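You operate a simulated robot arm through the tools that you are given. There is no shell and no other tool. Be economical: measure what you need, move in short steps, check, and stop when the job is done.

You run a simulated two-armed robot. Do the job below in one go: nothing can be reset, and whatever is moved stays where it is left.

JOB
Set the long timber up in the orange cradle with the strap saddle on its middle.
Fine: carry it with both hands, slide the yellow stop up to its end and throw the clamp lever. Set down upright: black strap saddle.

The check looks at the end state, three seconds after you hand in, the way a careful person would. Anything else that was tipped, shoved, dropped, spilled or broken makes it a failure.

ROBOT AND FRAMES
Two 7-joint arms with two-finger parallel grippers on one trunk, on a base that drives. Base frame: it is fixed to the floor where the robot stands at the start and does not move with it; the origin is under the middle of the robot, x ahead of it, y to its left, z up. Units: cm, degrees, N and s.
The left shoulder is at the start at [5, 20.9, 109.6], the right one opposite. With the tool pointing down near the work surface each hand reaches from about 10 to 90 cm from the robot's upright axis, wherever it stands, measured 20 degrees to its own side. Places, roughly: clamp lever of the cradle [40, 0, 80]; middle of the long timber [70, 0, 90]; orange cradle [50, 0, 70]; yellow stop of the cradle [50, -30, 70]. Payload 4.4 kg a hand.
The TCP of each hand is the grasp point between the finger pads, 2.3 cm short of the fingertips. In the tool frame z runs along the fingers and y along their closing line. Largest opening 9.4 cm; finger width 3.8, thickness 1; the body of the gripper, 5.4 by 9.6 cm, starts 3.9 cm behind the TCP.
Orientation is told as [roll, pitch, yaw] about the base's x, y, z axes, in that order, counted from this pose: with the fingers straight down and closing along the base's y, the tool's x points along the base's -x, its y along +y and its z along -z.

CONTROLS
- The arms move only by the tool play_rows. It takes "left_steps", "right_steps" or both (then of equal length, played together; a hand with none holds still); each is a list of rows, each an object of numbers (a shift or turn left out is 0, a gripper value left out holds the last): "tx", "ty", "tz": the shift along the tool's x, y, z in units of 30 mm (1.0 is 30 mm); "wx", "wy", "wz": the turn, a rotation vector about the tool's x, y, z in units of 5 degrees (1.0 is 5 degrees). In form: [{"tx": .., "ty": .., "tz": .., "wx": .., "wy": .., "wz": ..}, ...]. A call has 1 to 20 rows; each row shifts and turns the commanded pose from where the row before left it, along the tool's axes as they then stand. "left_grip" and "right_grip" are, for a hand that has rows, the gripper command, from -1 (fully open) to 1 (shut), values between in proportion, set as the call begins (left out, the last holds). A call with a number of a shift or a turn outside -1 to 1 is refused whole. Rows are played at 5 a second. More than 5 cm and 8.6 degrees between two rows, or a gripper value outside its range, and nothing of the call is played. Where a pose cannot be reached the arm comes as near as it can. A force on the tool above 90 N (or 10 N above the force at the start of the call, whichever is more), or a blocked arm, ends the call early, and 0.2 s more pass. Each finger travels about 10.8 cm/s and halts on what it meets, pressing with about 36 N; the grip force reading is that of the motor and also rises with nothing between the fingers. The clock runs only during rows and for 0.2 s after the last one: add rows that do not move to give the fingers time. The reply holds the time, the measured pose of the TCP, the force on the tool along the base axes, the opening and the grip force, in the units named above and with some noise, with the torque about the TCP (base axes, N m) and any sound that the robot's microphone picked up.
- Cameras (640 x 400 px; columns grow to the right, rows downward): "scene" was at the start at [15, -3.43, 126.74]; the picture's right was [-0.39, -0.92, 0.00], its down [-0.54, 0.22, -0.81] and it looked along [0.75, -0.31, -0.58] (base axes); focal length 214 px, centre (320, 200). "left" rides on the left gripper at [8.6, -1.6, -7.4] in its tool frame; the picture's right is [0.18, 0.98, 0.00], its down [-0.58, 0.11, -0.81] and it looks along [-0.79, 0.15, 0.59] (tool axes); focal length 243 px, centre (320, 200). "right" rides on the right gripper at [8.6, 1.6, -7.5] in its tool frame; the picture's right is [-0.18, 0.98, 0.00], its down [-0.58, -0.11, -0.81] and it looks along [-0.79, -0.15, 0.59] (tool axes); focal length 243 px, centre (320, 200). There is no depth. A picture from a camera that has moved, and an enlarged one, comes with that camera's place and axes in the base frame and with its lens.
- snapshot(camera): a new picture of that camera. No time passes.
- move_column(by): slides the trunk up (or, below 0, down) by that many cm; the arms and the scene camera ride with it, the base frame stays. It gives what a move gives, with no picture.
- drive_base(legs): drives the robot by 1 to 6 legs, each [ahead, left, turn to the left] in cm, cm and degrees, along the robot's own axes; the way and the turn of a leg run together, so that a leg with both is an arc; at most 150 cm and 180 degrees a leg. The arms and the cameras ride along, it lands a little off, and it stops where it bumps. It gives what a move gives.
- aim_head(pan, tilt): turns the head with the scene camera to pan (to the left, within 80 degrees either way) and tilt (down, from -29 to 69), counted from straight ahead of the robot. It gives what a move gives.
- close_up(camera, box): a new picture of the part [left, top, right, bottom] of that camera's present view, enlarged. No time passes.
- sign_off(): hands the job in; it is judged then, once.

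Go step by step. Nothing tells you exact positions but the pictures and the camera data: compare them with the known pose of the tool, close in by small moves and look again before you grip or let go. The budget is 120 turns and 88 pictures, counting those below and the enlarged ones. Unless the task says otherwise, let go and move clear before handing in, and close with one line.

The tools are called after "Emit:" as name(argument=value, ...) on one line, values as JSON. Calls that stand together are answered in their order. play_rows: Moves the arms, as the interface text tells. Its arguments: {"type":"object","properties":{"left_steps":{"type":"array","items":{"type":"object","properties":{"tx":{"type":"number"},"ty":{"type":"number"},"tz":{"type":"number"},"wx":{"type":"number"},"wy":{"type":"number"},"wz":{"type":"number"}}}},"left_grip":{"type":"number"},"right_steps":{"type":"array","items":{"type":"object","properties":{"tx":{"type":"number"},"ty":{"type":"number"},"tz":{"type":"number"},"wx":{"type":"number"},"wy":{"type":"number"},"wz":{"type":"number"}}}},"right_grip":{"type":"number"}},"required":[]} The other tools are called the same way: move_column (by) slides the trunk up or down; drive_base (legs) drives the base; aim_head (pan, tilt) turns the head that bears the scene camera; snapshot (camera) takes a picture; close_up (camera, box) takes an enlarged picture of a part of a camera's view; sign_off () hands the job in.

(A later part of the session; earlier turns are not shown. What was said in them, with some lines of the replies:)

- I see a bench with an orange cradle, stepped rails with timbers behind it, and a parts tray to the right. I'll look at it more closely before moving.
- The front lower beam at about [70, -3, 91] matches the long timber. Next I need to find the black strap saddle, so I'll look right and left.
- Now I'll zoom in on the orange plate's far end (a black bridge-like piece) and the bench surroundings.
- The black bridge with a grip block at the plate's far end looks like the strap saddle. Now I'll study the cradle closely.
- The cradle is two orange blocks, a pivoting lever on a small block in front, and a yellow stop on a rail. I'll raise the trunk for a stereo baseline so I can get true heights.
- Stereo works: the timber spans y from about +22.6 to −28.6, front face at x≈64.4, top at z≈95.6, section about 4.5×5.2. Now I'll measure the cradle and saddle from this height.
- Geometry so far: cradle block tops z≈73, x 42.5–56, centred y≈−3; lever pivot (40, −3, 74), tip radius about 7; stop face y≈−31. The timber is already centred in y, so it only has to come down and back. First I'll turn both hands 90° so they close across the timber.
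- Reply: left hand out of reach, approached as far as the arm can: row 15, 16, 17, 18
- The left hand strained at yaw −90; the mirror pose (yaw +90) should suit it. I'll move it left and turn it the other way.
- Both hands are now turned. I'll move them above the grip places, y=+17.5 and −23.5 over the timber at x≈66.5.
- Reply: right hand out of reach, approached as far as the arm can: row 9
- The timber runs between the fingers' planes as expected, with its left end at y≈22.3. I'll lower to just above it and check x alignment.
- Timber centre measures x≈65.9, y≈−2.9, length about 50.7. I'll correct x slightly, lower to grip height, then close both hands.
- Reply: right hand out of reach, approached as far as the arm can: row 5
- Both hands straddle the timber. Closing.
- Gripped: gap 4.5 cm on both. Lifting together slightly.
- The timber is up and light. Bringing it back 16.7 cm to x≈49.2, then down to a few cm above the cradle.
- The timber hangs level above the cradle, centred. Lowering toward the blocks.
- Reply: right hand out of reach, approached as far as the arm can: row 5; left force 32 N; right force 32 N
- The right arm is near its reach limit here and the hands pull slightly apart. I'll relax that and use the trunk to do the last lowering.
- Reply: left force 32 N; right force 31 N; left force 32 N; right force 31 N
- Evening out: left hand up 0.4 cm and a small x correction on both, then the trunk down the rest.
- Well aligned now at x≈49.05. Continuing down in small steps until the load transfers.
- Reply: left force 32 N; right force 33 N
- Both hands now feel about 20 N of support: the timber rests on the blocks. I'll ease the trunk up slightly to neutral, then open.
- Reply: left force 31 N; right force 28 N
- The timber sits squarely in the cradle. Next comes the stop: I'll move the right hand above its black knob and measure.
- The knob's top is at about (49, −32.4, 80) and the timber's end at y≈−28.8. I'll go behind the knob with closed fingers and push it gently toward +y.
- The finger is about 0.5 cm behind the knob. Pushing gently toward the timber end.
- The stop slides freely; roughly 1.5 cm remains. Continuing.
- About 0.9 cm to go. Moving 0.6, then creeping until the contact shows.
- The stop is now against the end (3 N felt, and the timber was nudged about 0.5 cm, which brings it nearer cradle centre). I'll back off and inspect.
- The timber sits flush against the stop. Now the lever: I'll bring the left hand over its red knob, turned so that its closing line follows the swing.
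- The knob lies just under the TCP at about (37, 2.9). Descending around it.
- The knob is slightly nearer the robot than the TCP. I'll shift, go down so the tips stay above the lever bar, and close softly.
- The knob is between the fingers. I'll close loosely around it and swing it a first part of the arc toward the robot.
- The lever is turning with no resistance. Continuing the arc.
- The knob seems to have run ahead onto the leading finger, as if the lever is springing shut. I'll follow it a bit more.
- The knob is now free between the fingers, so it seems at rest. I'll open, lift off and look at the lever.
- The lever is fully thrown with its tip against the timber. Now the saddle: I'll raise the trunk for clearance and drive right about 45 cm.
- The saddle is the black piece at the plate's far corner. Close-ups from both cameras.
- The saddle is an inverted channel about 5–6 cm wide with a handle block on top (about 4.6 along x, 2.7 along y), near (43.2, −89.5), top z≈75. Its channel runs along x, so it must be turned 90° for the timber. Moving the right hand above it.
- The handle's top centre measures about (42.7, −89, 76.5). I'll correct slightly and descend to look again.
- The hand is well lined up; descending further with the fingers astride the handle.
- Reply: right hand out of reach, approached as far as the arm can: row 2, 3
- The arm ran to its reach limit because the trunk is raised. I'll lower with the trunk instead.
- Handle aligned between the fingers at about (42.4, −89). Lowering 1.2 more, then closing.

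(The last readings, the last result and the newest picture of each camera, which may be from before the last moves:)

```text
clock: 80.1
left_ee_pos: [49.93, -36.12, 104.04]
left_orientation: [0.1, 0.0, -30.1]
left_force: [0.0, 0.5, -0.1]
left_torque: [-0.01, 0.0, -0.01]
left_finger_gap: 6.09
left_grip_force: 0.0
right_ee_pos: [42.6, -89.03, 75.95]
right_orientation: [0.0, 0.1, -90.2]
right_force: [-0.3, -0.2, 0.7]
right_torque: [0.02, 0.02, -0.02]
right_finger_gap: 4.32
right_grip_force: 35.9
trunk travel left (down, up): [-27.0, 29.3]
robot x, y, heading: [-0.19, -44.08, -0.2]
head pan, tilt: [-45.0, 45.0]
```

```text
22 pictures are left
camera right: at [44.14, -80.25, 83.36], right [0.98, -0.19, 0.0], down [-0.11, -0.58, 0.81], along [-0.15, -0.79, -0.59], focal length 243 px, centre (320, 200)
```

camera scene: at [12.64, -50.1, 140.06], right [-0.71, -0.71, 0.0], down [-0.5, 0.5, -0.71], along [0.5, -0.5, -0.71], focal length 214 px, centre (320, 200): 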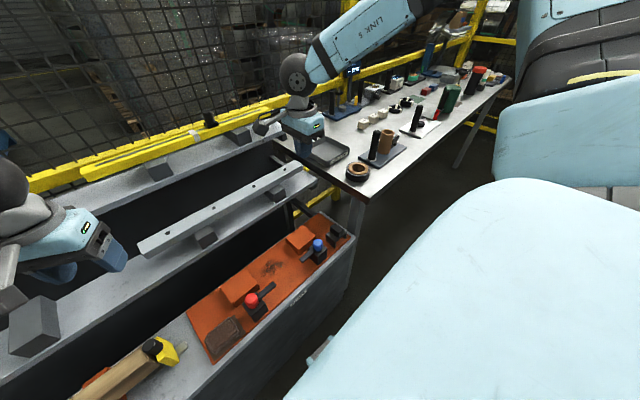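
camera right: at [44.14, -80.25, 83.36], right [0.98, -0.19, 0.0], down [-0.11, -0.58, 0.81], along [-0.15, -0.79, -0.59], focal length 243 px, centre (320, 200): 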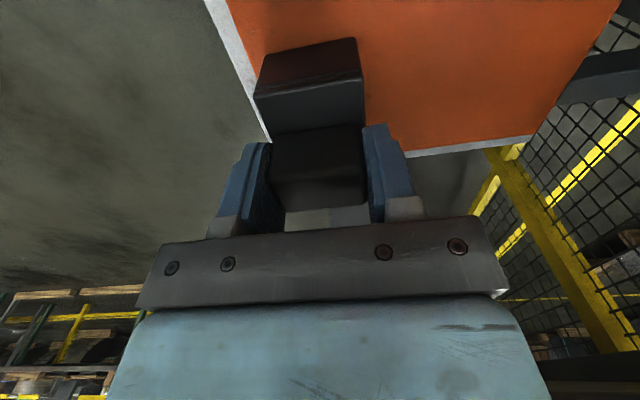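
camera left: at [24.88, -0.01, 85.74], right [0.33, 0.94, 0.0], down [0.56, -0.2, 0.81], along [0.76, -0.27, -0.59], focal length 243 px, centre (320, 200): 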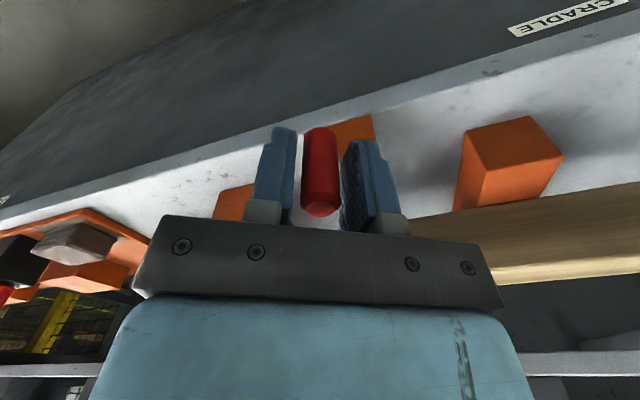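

Gripped (4.3 cm across the handle). Lifting by the trunk and checking that the saddle hangs straight.

Emit:
move_column(by=15)

Emit:
snapshot(camera="right")

Emit:
close_up(camera="scene", box=[290, 190, 390, 252])

```text
clock: 81.8
left_ee_pos: [49.97, -36.2, 119.02]
left_orientation: [0.0, 0.1, -30.0]
left_force: [1.0, 0.0, -0.5]
left_torque: [-0.01, 0.01, 0.0]
left_finger_gap: 6.11
left_grip_force: 0.1
right_ee_pos: [42.32, -88.89, 91.01]
right_orientation: [0.0, 0.0, -90.1]
right_force: [0.4, 0.5, -1.0]
right_torque: [-0.02, 0.0, 0.02]
right_finger_gap: 4.32
right_grip_force: 36.1
trunk travel left (down, up): [-42.0, 14.3]
robot x, y, heading: [-0.01, -43.86, 0.1]
head pan, tilt: [-45.0, 45.0]
```

```text
21 pictures are left
camera right: at [44.15, -80.25, 98.35], right [0.98, -0.19, 0.0], down [-0.11, -0.58, 0.81], along [-0.15, -0.79, -0.59], focal length 243 px, centre (320, 200)
```

right: 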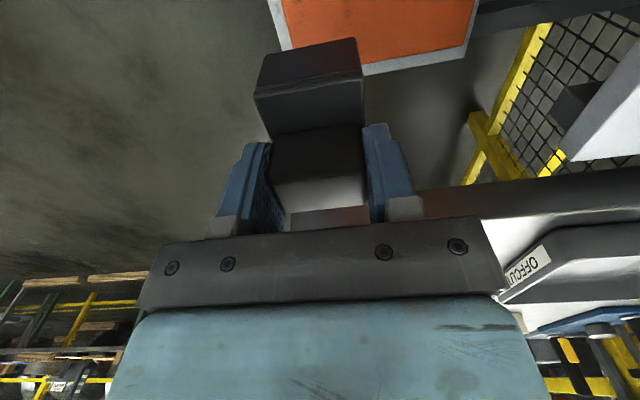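

```text
6.40 times, centred on (340, 221) of scene
camera zoom: at [12.66, -50.11, 149.85], right [-0.71, -0.71, 0.0], down [-0.5, 0.5, -0.71], along [0.5, -0.5, -0.71], focal length 1373 px, centre (192, 66)
```

zoom: 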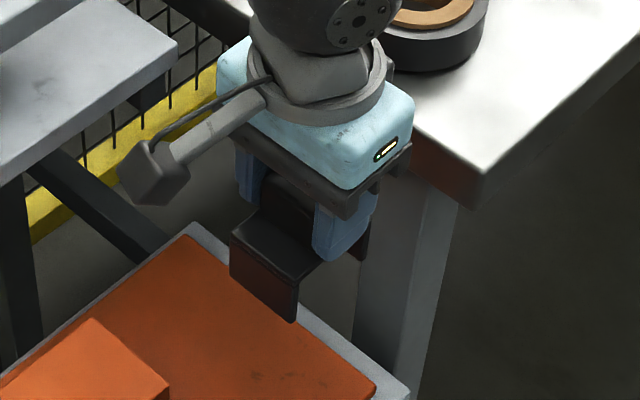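

The saddle hangs level. Raising a little more and driving back left.

Emit:
move_column(by=6)

Emit:
drive_base(legs=[[0, 50, 0]])

Emit:
play_rows(left_steps=[{"tx": 0.55, "ty": 0.9}, {"tx": 0.55, "ty": 0.9}, {"tx": 0.55, "ty": 0.9}, {"tx": 0.55, "ty": 0.9}, {"tx": 0.55, "ty": 0.9}, {"tx": 0.55, "ty": 0.9}])

Emit:
play_rows(right_steps=[{"wz": -1}, {"wz": -1}, {"wz": -1}, {"wz": -1}, {"wz": -1}, {"wz": -1}, {"wz": -1}, {"wz": -1}, {"wz": -1}, {"wz": -1}, {"wz": -1}, {"wz": -1}, {"wz": -1}, {"wz": -1}, {"wz": -1}, {"wz": -1}, {"wz": -1}, {"wz": -1}])

Emit:
aim_head(pan=0, tilt=55)

Emit:
snapshot(camera="scene")

```text
clock: 82.8
left_ee_pos: [49.98, -36.11, 125.09]
left_orientation: [0.0, -0.1, -30.1]
left_force: [-0.2, 0.7, 0.3]
left_torque: [0.0, -0.01, 0.0]
left_finger_gap: 6.11
left_grip_force: 0.0
right_ee_pos: [42.54, -88.98, 96.83]
right_orientation: [0.0, 0.2, -90.0]
right_force: [-0.8, 0.3, -0.6]
right_torque: [0.02, 0.01, -0.03]
right_finger_gap: 4.3
right_grip_force: 35.0
trunk travel left (down, up): [-48.0, 8.3]
robot x, y, heading: [-0.33, -44.06, -0.3]
head pan, tilt: [-45.0, 45.0]
```

```text
clock: 87.7
left_ee_pos: [49.95, 13.06, 124.97]
left_orientation: [0.1, 0.0, -30.2]
left_force: [0.7, -0.6, -0.3]
left_torque: [0.04, -0.01, 0.01]
left_finger_gap: 6.1
left_grip_force: 0.1
right_ee_pos: [42.47, -39.75, 96.96]
right_orientation: [0.0, 0.1, -90.0]
right_force: [0.0, 0.1, -0.6]
right_torque: [-0.02, 0.0, -0.01]
right_finger_gap: 4.32
right_grip_force: 35.5
trunk travel left (down, up): [-48.0, 8.3]
robot x, y, heading: [-0.19, 4.94, -0.2]
head pan, tilt: [-45.0, 45.0]
```

```text
clock: 89.1
left_ee_pos: [49.47, 32.04, 125.17]
left_orientation: [0.0, -0.1, -30.2]
left_force: [-0.4, 1.0, 0.2]
left_torque: [-0.03, -0.02, -0.02]
left_finger_gap: 6.1
left_grip_force: 0.1
right_ee_pos: [42.54, -39.75, 97.01]
right_orientation: [0.1, 0.0, -90.1]
right_force: [-0.3, 0.5, -1.0]
right_torque: [-0.05, -0.02, 0.01]
right_finger_gap: 4.3
right_grip_force: 35.9
trunk travel left (down, up): [-48.0, 8.3]
robot x, y, heading: [-0.21, 5.02, 0.0]
head pan, tilt: [-45.0, 45.0]
```

```text
clock: 92.9
left_ee_pos: [49.59, 32.02, 124.98]
left_orientation: [0.0, 0.0, -30.1]
left_force: [-0.2, 1.1, 1.3]
left_torque: [0.0, 0.0, 0.01]
left_finger_gap: 6.11
left_grip_force: 0.1
right_ee_pos: [42.37, -39.72, 97.02]
right_orientation: [0.0, 0.1, -0.1]
right_force: [0.0, -0.3, -1.3]
right_torque: [0.01, 0.04, -0.01]
right_finger_gap: 4.33
right_grip_force: 36.0
trunk travel left (down, up): [-48.0, 8.3]
robot x, y, heading: [-0.19, 4.95, -0.0]
head pan, tilt: [-45.0, 45.0]
```

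```text
clock: 94.0
left_ee_pos: [49.45, 31.9, 124.98]
left_orientation: [0.0, 0.0, -30.1]
left_force: [1.0, 0.4, -0.3]
left_torque: [-0.01, -0.01, -0.04]
left_finger_gap: 6.09
left_grip_force: 0.0
right_ee_pos: [42.47, -39.72, 96.99]
right_orientation: [0.1, 0.0, -0.2]
right_force: [0.2, 0.3, -0.8]
right_torque: [-0.03, 0.0, -0.02]
right_finger_gap: 4.31
right_grip_force: 36.3
trunk travel left (down, up): [-48.0, 8.3]
robot x, y, heading: [0.06, 5.1, -0.0]
head pan, tilt: [0.0, 55.0]
```

```text
19 pictures are left
camera scene: at [14.19, 4.9, 154.52], right [0.0, -1.0, 0.0], down [-0.82, 0.0, -0.57], along [0.57, 0.0, -0.82], focal length 214 px, centre (320, 200)
```

scene: 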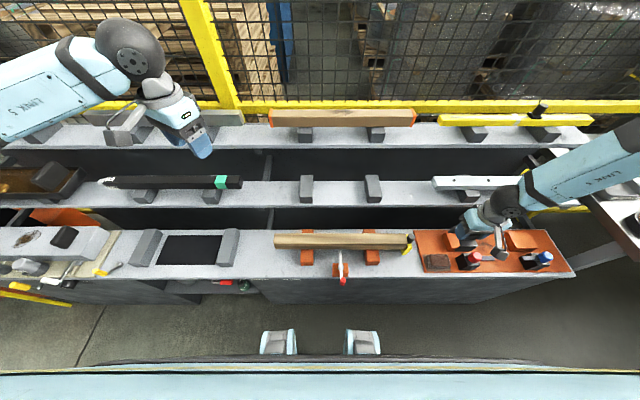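

Now I'll measure the timber's middle precisely from here.

Emit:
close_up(camera="scene", box=[260, 210, 430, 300])

```text
3.76 times, centred on (345, 255) of scene
camera zoom: at [14.19, 4.9, 154.52], right [0.0, -1.0, 0.0], down [-0.82, 0.0, -0.57], along [0.57, 0.0, -0.82], focal length 807 px, centre (226, -7)
```

zoom: 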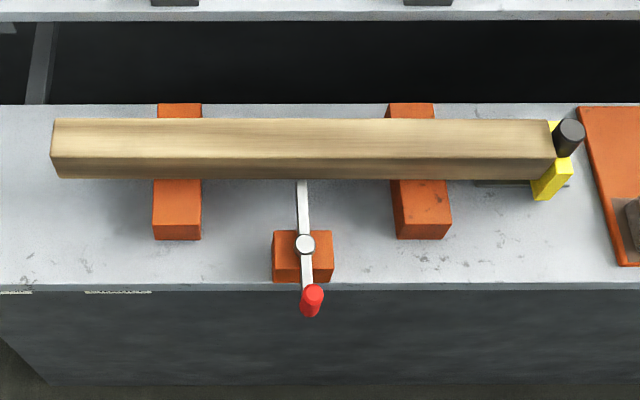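

Timber middle is at about (49.0, −2.9). Carrying the saddle above it.

Emit:
play_rows(right_steps=[{"tx": -0.168, "ty": 0.945}, {"tx": -0.168, "ty": 0.945}, {"tx": -0.168, "ty": 0.945}, {"tx": -0.168, "ty": 0.945}, {"tx": -0.168, "ty": 0.945}, {"tx": -0.168, "ty": 0.945}, {"tx": -0.168, "ty": 0.945}, {"tx": -0.168, "ty": 0.945}, {"tx": -0.168, "ty": 0.945}, {"tx": -0.168, "ty": 0.945}, {"tx": -0.168, "ty": 0.945}, {"tx": -0.168, "ty": 0.945}, {"tx": -0.168, "ty": 0.945}, {}])

Emit:
move_column(by=-8)

Emit:
close_up(camera="scene", box=[285, 200, 405, 275])

Emit:
snapshot(camera="right")

```text
clock: 97.0
left_ee_pos: [49.52, 31.99, 125.04]
left_orientation: [-0.1, 0.1, -30.0]
left_force: [-0.2, 0.1, -0.1]
left_torque: [0.01, 0.01, -0.03]
left_finger_gap: 6.12
left_grip_force: 0.1
right_ee_pos: [45.68, -14.79, 112.3]
right_orientation: [0.3, 0.1, -0.2]
right_force: [0.0, -0.1, 0.1]
right_torque: [-0.01, 0.02, -0.01]
right_finger_gap: 4.33
right_grip_force: 36.1
right hand out of reach, approached as far as the arm can: row 1, 2, 3, 4, 5, 6, 7, 8, 9, 10, 11, 12, 13
trunk travel left (down, up): [-48.0, 8.3]
robot x, y, heading: [0.25, 5.14, -0.3]
head pan, tilt: [0.0, 55.0]
```

```text
clock: 98.2
left_ee_pos: [49.55, 31.93, 117.06]
left_orientation: [0.0, 0.1, -30.1]
left_force: [0.0, -0.2, -0.5]
left_torque: [-0.02, 0.02, -0.02]
left_finger_gap: 6.12
left_grip_force: 0.1
right_ee_pos: [45.71, -14.68, 104.25]
right_orientation: [0.1, 0.1, -0.2]
right_force: [0.1, -0.8, -0.2]
right_torque: [0.02, -0.02, -0.01]
right_finger_gap: 4.33
right_grip_force: 36.2
trunk travel left (down, up): [-40.0, 16.3]
robot x, y, heading: [-0.02, 4.89, -0.2]
head pan, tilt: [0.0, 55.0]
```

```text
5.33 times, centred on (345, 238) of scene
camera zoom: at [14.16, 4.91, 146.53], right [0.0, -1.0, 0.0], down [-0.82, 0.0, -0.57], along [0.57, 0.0, -0.82], focal length 1144 px, centre (187, 0)
```

zoom: 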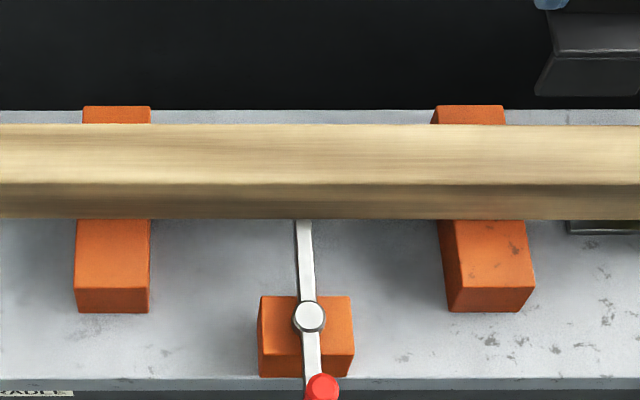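

```text
16 pictures are left
camera right: at [37.09, -13.05, 111.62], right [0.19, 0.98, 0.0], down [0.58, -0.11, 0.81], along [0.79, -0.15, -0.59], focal length 243 px, centre (320, 200)
```

right: 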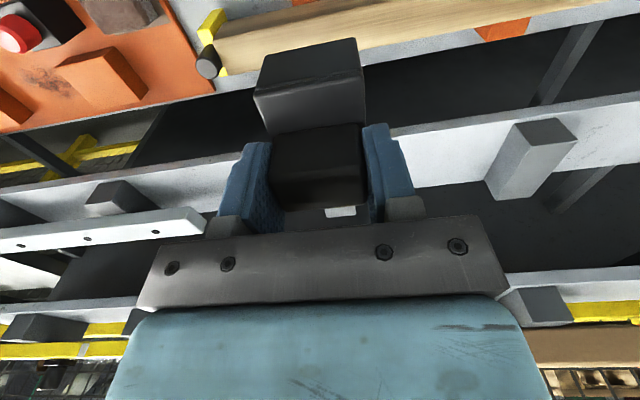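

The raised trunk limited reach. I'll lower the trunk and then move sideways.

Emit:
move_column(by=-13)

Emit:
play_rows(right_steps=[{"tx": -0.27, "ty": 0.98}, {"tx": -0.27, "ty": 0.98}, {"tx": -0.27, "ty": 0.98}, {"tx": -0.27, "ty": 0.98}, {}])

```text
clock: 99.8
left_ee_pos: [49.51, 31.96, 104.05]
left_orientation: [0.0, 0.0, -30.1]
left_force: [-0.8, 0.2, 0.8]
left_torque: [0.0, -0.01, 0.04]
left_finger_gap: 6.11
left_grip_force: 0.1
right_ee_pos: [45.81, -14.76, 91.24]
right_orientation: [0.1, -0.1, 0.0]
right_force: [0.8, 0.0, -0.2]
right_torque: [0.02, 0.02, -0.02]
right_finger_gap: 4.33
right_grip_force: 36.0
trunk travel left (down, up): [-27.0, 29.3]
robot x, y, heading: [0.23, 4.81, 0.0]
head pan, tilt: [0.0, 55.0]
```

```text
clock: 101.0
left_ee_pos: [49.59, 31.95, 104.1]
left_orientation: [-0.1, 0.0, -30.1]
left_force: [0.4, -1.1, 0.5]
left_torque: [0.0, 0.0, 0.0]
left_finger_gap: 6.1
left_grip_force: 0.0
right_ee_pos: [46.89, -11.38, 96.65]
right_orientation: [0.3, 0.0, -0.2]
right_force: [0.2, 0.3, -0.6]
right_torque: [0.02, 0.01, 0.03]
right_finger_gap: 4.32
right_grip_force: 35.8
right hand out of reach, approached as far as the arm can: row 1, 2, 3, 4
trunk travel left (down, up): [-27.0, 29.3]
robot x, y, heading: [-0.05, 5.12, 0.0]
head pan, tilt: [0.0, 55.0]
```

The right arm can't reach that far inward, so I'll drive left so that the hand works on its own side.

Emit:
drive_base(legs=[[0, 28, 0]])

Emit:
play_rows(right_steps=[{"ty": -0.9, "tx": -0.1}, {"ty": -0.9, "tx": -0.1}, {"ty": -0.9, "tx": -0.1}, {"ty": -0.9, "tx": -0.1}, {"ty": -0.9, "tx": -0.1}, {"ty": -0.9, "tx": -0.1}, {"ty": -0.9, "tx": -0.1}, {}])

```text
clock: 104.0
left_ee_pos: [49.57, 60.43, 104.03]
left_orientation: [0.0, 0.1, -30.1]
left_force: [-0.3, -0.5, -0.9]
left_torque: [-0.05, 0.05, 0.0]
left_finger_gap: 6.1
left_grip_force: 0.1
right_ee_pos: [46.96, 17.24, 96.65]
right_orientation: [0.2, 0.0, -0.1]
right_force: [-0.7, -0.1, -1.1]
right_torque: [0.0, -0.02, -0.01]
right_finger_gap: 4.31
right_grip_force: 36.0
trunk travel left (down, up): [-27.0, 29.3]
robot x, y, heading: [0.16, 33.49, -0.1]
head pan, tilt: [0.0, 55.0]
```

```text
clock: 105.8
left_ee_pos: [49.55, 60.4, 104.01]
left_orientation: [0.0, 0.0, -30.1]
left_force: [0.6, -0.2, -0.6]
left_torque: [0.0, 0.02, 0.02]
left_finger_gap: 6.12
left_grip_force: 0.0
right_ee_pos: [49.01, -1.65, 96.58]
right_orientation: [0.2, 0.0, 0.0]
right_force: [-0.1, -0.1, -0.4]
right_torque: [-0.03, 0.02, 0.0]
right_finger_gap: 4.3
right_grip_force: 36.1
trunk travel left (down, up): [-27.0, 29.3]
robot x, y, heading: [0.29, 33.46, -0.1]
head pan, tilt: [0.0, 55.0]
```

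Now over the middle. Trim y, lower to about 6 cm above contact and inspect alignment.

Emit:
play_rows(right_steps=[{"ty": -0.41}, {"tz": 0.8}, {"tz": 0.8}, {"tz": 0.8}, {}])

Emit:
aim_head(pan=-48, tilt=45)

Emit:
snapshot(camera="right")

Emit:
close_up(camera="scene", box=[250, 130, 410, 230])

```text
clock: 107.0
left_ee_pos: [49.56, 60.45, 103.86]
left_orientation: [0.0, 0.0, -30.1]
left_force: [-0.2, 0.1, -0.5]
left_torque: [-0.02, 0.01, 0.02]
left_finger_gap: 6.14
left_grip_force: 0.0
right_ee_pos: [48.88, -3.05, 89.38]
right_orientation: [0.2, -0.2, -0.2]
right_force: [0.3, 0.3, -1.1]
right_torque: [0.01, 0.02, -0.02]
right_finger_gap: 4.34
right_grip_force: 36.2
trunk travel left (down, up): [-27.0, 29.3]
robot x, y, heading: [0.28, 33.41, -0.0]
head pan, tilt: [0.0, 55.0]
```

```text
clock: 108.2
left_ee_pos: [49.63, 60.35, 103.97]
left_orientation: [0.0, 0.0, -30.1]
left_force: [0.0, -0.9, 0.6]
left_torque: [0.01, -0.02, -0.02]
left_finger_gap: 6.11
left_grip_force: 0.0
right_ee_pos: [48.92, -3.08, 89.24]
right_orientation: [0.1, 0.0, -0.1]
right_force: [-1.0, 0.7, -0.4]
right_torque: [0.02, 0.0, -0.01]
right_finger_gap: 4.33
right_grip_force: 36.3
trunk travel left (down, up): [-27.0, 29.3]
robot x, y, heading: [0.15, 33.46, -0.2]
head pan, tilt: [-48.0, 45.0]
```

```text
15 pictures are left
camera right: at [40.35, -1.31, 96.71], right [0.19, 0.98, 0.0], down [0.58, -0.11, 0.81], along [0.79, -0.15, -0.59], focal length 243 px, centre (320, 200)
```

right: 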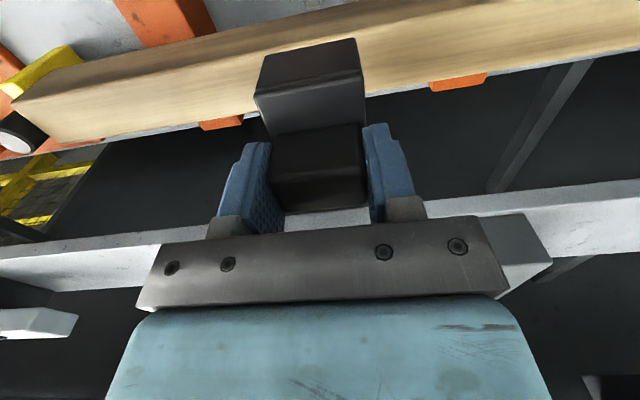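

```text
4.00 times, centred on (330, 180) of scene
camera zoom: at [12.47, 27.29, 134.86], right [-0.74, -0.67, 0.0], down [-0.47, 0.53, -0.71], along [0.47, -0.53, -0.71], focal length 858 px, centre (280, 280)
```

zoom: 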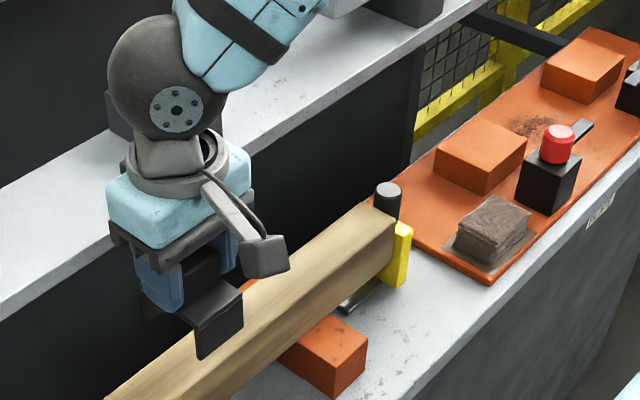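

I'll enlarge the right camera's view to work out the saddle's offset from the TCP.

Emit:
close_up(camera="right", box=[220, 20, 420, 240])

Emit:
close_up(camera="scene", box=[270, 180, 340, 225])

```text
1.82 times, centred on (320, 130) of right
camera zoom: at [40.35, -1.31, 96.71], right [0.19, 0.98, 0.0], down [0.58, -0.11, 0.81], along [0.79, -0.15, -0.59], focal length 441 px, centre (320, 327)
```

zoom: 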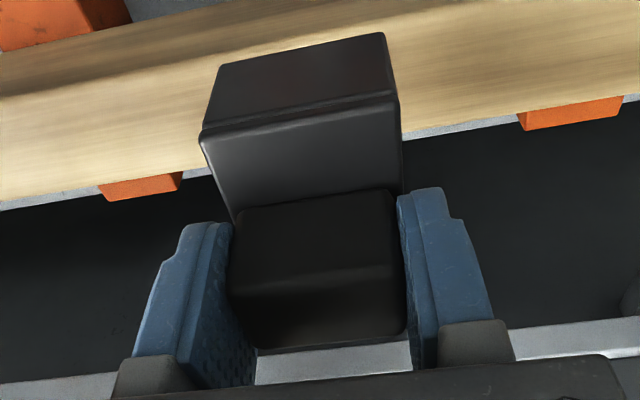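

```text
8.89 times, centred on (305, 202) of scene
camera zoom: at [12.47, 27.29, 134.86], right [-0.74, -0.67, 0.0], down [-0.47, 0.53, -0.71], along [0.47, -0.53, -0.71], focal length 1906 px, centre (453, 178)
```

zoom: 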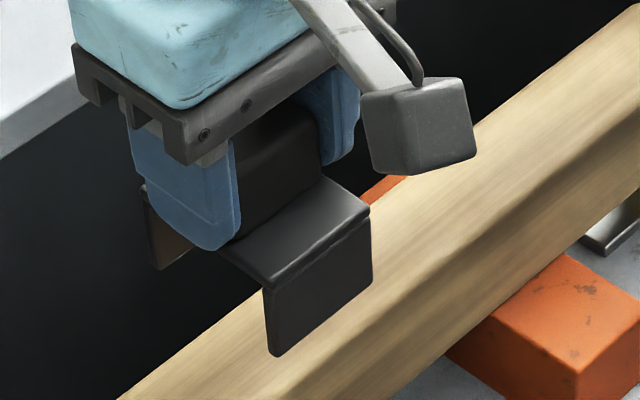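

The saddle is about 7 cm wide outside, so there is clearance. Its centre sits ~0.4 cm ahead of the TCP in x, so I'll trim −0.4 x and +0.15 y and lower until just above seating.

Emit:
play_rows(right_steps=[{"tx": 0.14, "ty": 0.05}, {"tz": 0.4}, {"tz": 0.4}, {"tz": 0.4}, {}])

Emit:
close_up(camera="scene", box=[270, 180, 350, 230])

Emit:
close_up(camera="right", box=[220, 20, 420, 240])

```text
clock: 109.4
left_ee_pos: [49.71, 60.54, 104.1]
left_orientation: [0.0, 0.0, -30.1]
left_force: [-0.6, -0.9, -0.3]
left_torque: [-0.01, 0.06, 0.0]
left_finger_gap: 6.1
left_grip_force: 0.0
right_ee_pos: [48.55, -2.74, 85.88]
right_orientation: [0.2, -0.1, -0.1]
right_force: [-0.1, 0.3, -1.2]
right_torque: [0.04, 0.0, -0.03]
right_finger_gap: 4.34
right_grip_force: 36.6
trunk travel left (down, up): [-27.0, 29.3]
robot x, y, heading: [-0.3, 33.78, -0.3]
head pan, tilt: [-48.0, 45.0]
```

```text
8.00 times, centred on (310, 205) of scene
camera zoom: at [12.44, 27.29, 134.86], right [-0.74, -0.67, 0.0], down [-0.47, 0.53, -0.71], along [0.47, -0.53, -0.71], focal length 1716 px, centre (400, 160)
```

zoom: 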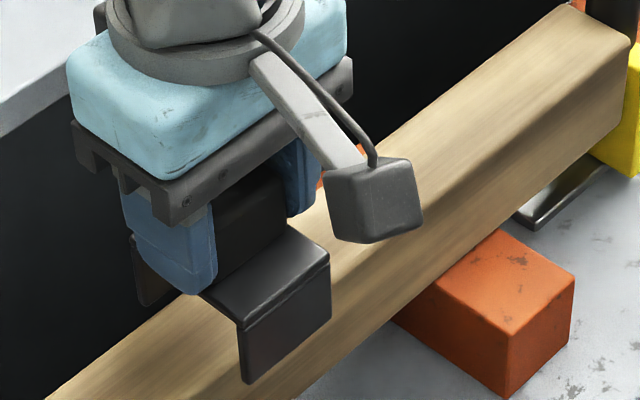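

```text
1.82 times, centred on (320, 130) of right
camera zoom: at [39.96, -1.11, 93.21], right [0.19, 0.98, 0.0], down [0.58, -0.11, 0.81], along [0.79, -0.15, -0.59], focal length 441 px, centre (320, 327)
```

zoom: 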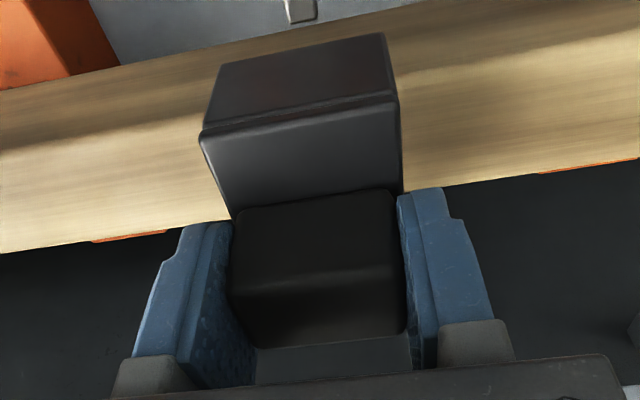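

The front flap is just in front of the timber's front face and the rear one behind, both with clearance. Lowering on.

Emit:
play_rows(right_steps=[{"tz": 0.2}, {"tz": 0.2}, {"tz": 0.2}, {"tz": 0.2}, {"tz": 0.2}, {}])

Emit:
close_up(camera="scene", box=[270, 190, 350, 240])

```text
clock: 110.8
left_ee_pos: [49.63, 60.42, 104.05]
left_orientation: [0.0, 0.0, -30.0]
left_force: [0.0, 0.0, -0.5]
left_torque: [-0.01, -0.01, 0.02]
left_finger_gap: 6.13
left_grip_force: 0.1
right_ee_pos: [48.65, -2.91, 82.7]
right_orientation: [0.1, 0.0, -0.1]
right_force: [-0.3, -0.1, -0.2]
right_torque: [-0.01, 0.0, -0.01]
right_finger_gap: 4.3
right_grip_force: 35.9
trunk travel left (down, up): [-27.0, 29.3]
robot x, y, heading: [0.2, 33.21, -0.0]
head pan, tilt: [-48.0, 45.0]
```

```text
8.00 times, centred on (310, 215) of scene
camera zoom: at [12.46, 27.29, 134.86], right [-0.74, -0.67, 0.0], down [-0.47, 0.53, -0.71], along [0.47, -0.53, -0.71], focal length 1716 px, centre (400, 80)
```

zoom: 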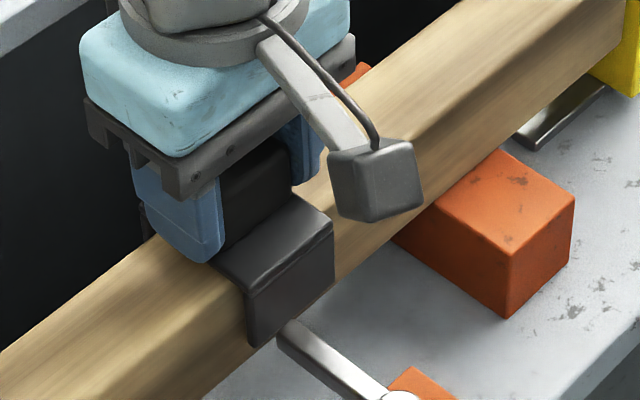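

The flaps straddle the timber cleanly. Creeping down to contact.

Emit:
play_rows(right_steps=[{"tz": 0.06}, {"tz": 0.06}, {"tz": 0.06}, {}])

```text
clock: 111.8
left_ee_pos: [49.61, 60.4, 104.02]
left_orientation: [0.1, 0.1, -30.1]
left_force: [0.3, 1.2, 0.0]
left_torque: [-0.01, 0.0, 0.01]
left_finger_gap: 6.12
left_grip_force: 0.1
right_ee_pos: [48.57, -2.84, 82.24]
right_orientation: [0.2, 0.0, -0.1]
right_force: [0.2, -1.3, -0.5]
right_torque: [0.01, -0.01, 0.01]
right_finger_gap: 4.32
right_grip_force: 35.9
trunk travel left (down, up): [-27.0, 29.3]
robot x, y, heading: [0.54, 33.55, 0.2]
head pan, tilt: [-48.0, 45.0]
```

Emit:
play_rows(right_steps=[{"tz": 0.06}, {"tz": 0.06}, {}])

```text
clock: 112.6
left_ee_pos: [49.56, 60.62, 104.15]
left_orientation: [0.0, -0.2, -30.1]
left_force: [-0.2, 0.5, 0.7]
left_torque: [-0.03, -0.04, -0.02]
left_finger_gap: 6.09
left_grip_force: 0.1
right_ee_pos: [48.6, -2.72, 82.11]
right_orientation: [0.1, -0.3, -0.2]
right_force: [-1.8, -8.0, 27.8]
right_torque: [-0.21, 0.34, 0.03]
right_finger_gap: 4.32
right_grip_force: 36.0
trunk travel left (down, up): [-27.0, 29.3]
robot x, y, heading: [0.14, 33.38, -0.1]
head pan, tilt: [-48.0, 45.0]
```

The saddle has seated (28 N at z=82.1, as predicted). Easing the press, then opening and lifting away.

Emit:
play_rows(right_steps=[{"tz": -0.04}, {}])

Emit:
close_up(camera="scene", box=[270, 190, 350, 240])

```text
clock: 113.2
left_ee_pos: [49.41, 60.47, 104.05]
left_orientation: [0.0, 0.0, -30.2]
left_force: [0.2, 0.6, 1.1]
left_torque: [-0.01, 0.04, -0.04]
left_finger_gap: 6.1
left_grip_force: 0.0
right_ee_pos: [48.5, -2.88, 82.11]
right_orientation: [0.1, -0.2, -0.1]
right_force: [3.1, -5.0, 21.5]
right_torque: [-0.2, 0.0, 0.01]
right_finger_gap: 4.32
right_grip_force: 35.8
trunk travel left (down, up): [-27.0, 29.3]
robot x, y, heading: [-0.07, 33.3, -0.2]
head pan, tilt: [-48.0, 45.0]
```

```text
8.00 times, centred on (310, 215) of scene
camera zoom: at [12.31, 27.38, 134.88], right [-0.74, -0.67, 0.0], down [-0.47, 0.53, -0.71], along [0.47, -0.53, -0.71], focal length 1716 px, centre (400, 80)
```

zoom: 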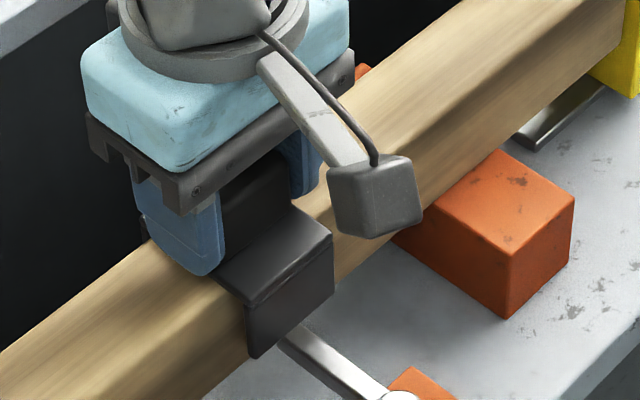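

Emit:
play_rows(right_steps=[{"tz": -0.05}, {}])

Emit:
play_rows(right_steps=[{}, {}, {}], right_grip=-0.5)

Emit:
play_rows(right_steps=[{"tz": -0.6}, {"tz": -0.9}, {"tz": -0.9}, {"tz": -0.9}, {"tz": -0.9}, {}])

Emit:
close_up(camera="scene", box=[240, 160, 400, 260])

```text
clock: 113.8
left_ee_pos: [49.58, 60.51, 104.09]
left_orientation: [0.0, -0.1, -30.2]
left_force: [1.1, 1.4, 0.6]
left_torque: [0.0, 0.0, 0.0]
left_finger_gap: 6.12
left_grip_force: 0.0
right_ee_pos: [48.56, -2.77, 82.13]
right_orientation: [0.3, -0.1, 0.0]
right_force: [4.1, -1.2, 10.1]
right_torque: [-0.06, -0.19, 0.01]
right_finger_gap: 4.36
right_grip_force: 36.6
trunk travel left (down, up): [-27.0, 29.3]
robot x, y, heading: [0.46, 33.06, -0.3]
head pan, tilt: [-48.0, 45.0]
```

```text
clock: 114.6
left_ee_pos: [49.63, 60.33, 103.97]
left_orientation: [0.0, -0.1, -30.0]
left_force: [0.1, -0.1, 0.3]
left_torque: [-0.05, -0.03, -0.04]
left_finger_gap: 6.1
left_grip_force: 0.0
right_ee_pos: [48.58, -2.85, 82.2]
right_orientation: [0.1, 0.0, -0.2]
right_force: [-0.4, -0.6, 0.2]
right_torque: [0.03, 0.01, 0.03]
right_finger_gap: 7.05
right_grip_force: 0.0
trunk travel left (down, up): [-27.0, 29.3]
robot x, y, heading: [0.1, 33.31, 0.1]
head pan, tilt: [-48.0, 45.0]
```

```text
clock: 116.0
left_ee_pos: [49.66, 60.48, 103.96]
left_orientation: [0.0, 0.0, -30.2]
left_force: [0.4, -0.1, -0.1]
left_torque: [-0.02, 0.04, -0.02]
left_finger_gap: 6.1
left_grip_force: 0.0
right_ee_pos: [48.74, -2.91, 94.76]
right_orientation: [0.2, 0.0, -0.2]
right_force: [0.3, -0.1, 0.2]
right_torque: [0.01, -0.03, -0.02]
right_finger_gap: 7.05
right_grip_force: 0.0
trunk travel left (down, up): [-27.0, 29.3]
robot x, y, heading: [-0.01, 33.55, -0.3]
head pan, tilt: [-48.0, 45.0]
```

```text
4.00 times, centred on (320, 210) of scene
camera zoom: at [12.51, 27.28, 134.85], right [-0.74, -0.67, 0.0], down [-0.47, 0.53, -0.71], along [0.47, -0.53, -0.71], focal length 858 px, centre (320, 160)
```

zoom: 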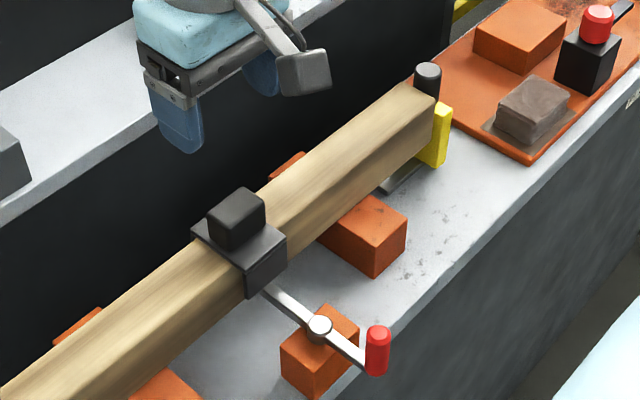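

The saddle sits upright across the timber's middle, with the lever thrown and the stop at the end. One last check of the stop contact and the whole setup.

Emit:
play_rows(right_steps=[{"tz": -1}, {"tz": -1}, {"tz": -1}, {"tz": -1}, {}])

Emit:
close_up(camera="scene", box=[325, 165, 365, 190])

Emit:
aim_head(pan=-40, tilt=50)

Emit:
snapshot(camera="scene")

```text
clock: 117.2
left_ee_pos: [49.61, 60.39, 104.08]
left_orientation: [0.0, 0.0, -30.1]
left_force: [-0.1, 0.4, -0.1]
left_torque: [-0.01, -0.05, -0.02]
left_finger_gap: 6.11
left_grip_force: 0.1
right_ee_pos: [48.61, -2.86, 106.69]
right_orientation: [0.2, 0.0, -0.2]
right_force: [-0.3, 1.0, -0.7]
right_torque: [0.0, -0.02, 0.0]
right_finger_gap: 7.01
right_grip_force: 0.1
trunk travel left (down, up): [-27.0, 29.3]
robot x, y, heading: [-0.04, 33.86, -0.4]
head pan, tilt: [-48.0, 45.0]
```

```text
16.00 times, centred on (345, 178) of scene
camera zoom: at [12.5, 27.28, 134.85], right [-0.74, -0.67, 0.0], down [-0.47, 0.53, -0.71], along [0.47, -0.53, -0.71], focal length 3432 px, centre (-80, 560)
```

zoom: 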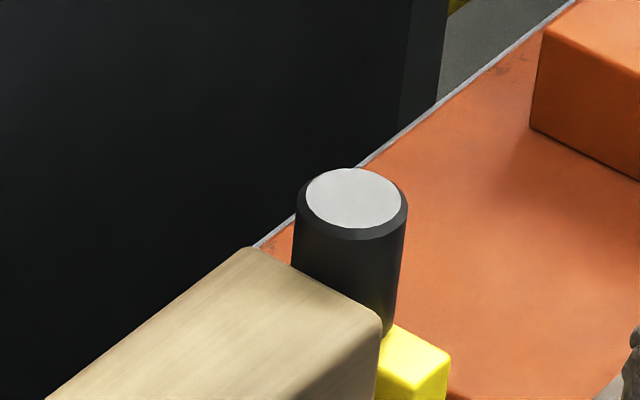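

```text
clock: 117.9
left_ee_pos: [49.73, 60.44, 104.09]
left_orientation: [0.0, 0.0, -30.0]
left_force: [0.5, 0.6, -0.3]
left_torque: [-0.03, -0.03, -0.04]
left_finger_gap: 6.11
left_grip_force: 0.0
right_ee_pos: [48.56, -2.92, 106.72]
right_orientation: [0.1, -0.2, -0.1]
right_force: [0.8, -0.2, 0.2]
right_torque: [0.0, -0.03, -0.01]
right_finger_gap: 7.04
right_grip_force: 0.0
trunk travel left (down, up): [-27.0, 29.3]
robot x, y, heading: [0.37, 33.47, -0.2]
head pan, tilt: [-40.0, 50.0]
```

```text
5 pictures are left
camera scene: at [12.91, 28.38, 134.17], right [-0.64, -0.76, 0.0], down [-0.59, 0.49, -0.64], along [0.49, -0.41, -0.77], focal length 214 px, centre (320, 200)
```

scene: 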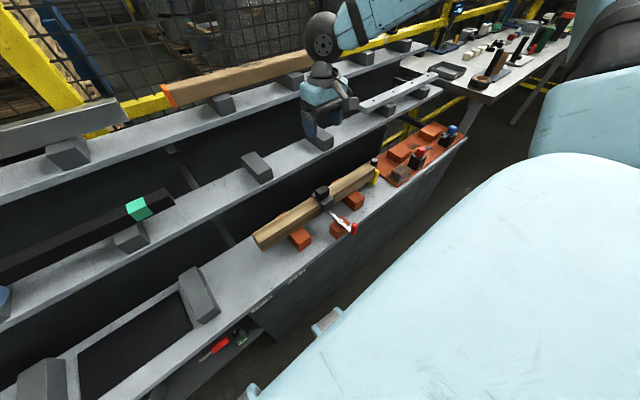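

Everything is in place: the timber is in the cradle against the stop, the lever is thrown, the saddle is upright on the middle, nothing else has moved, and the hands are clear.

Emit:
sign_off()

```text
The job is handed in.
```

The long timber is set in the orange cradle with the yellow stop against its end, the clamp lever thrown and the black strap saddle upright on its middle; I handed it in with both hands clear.
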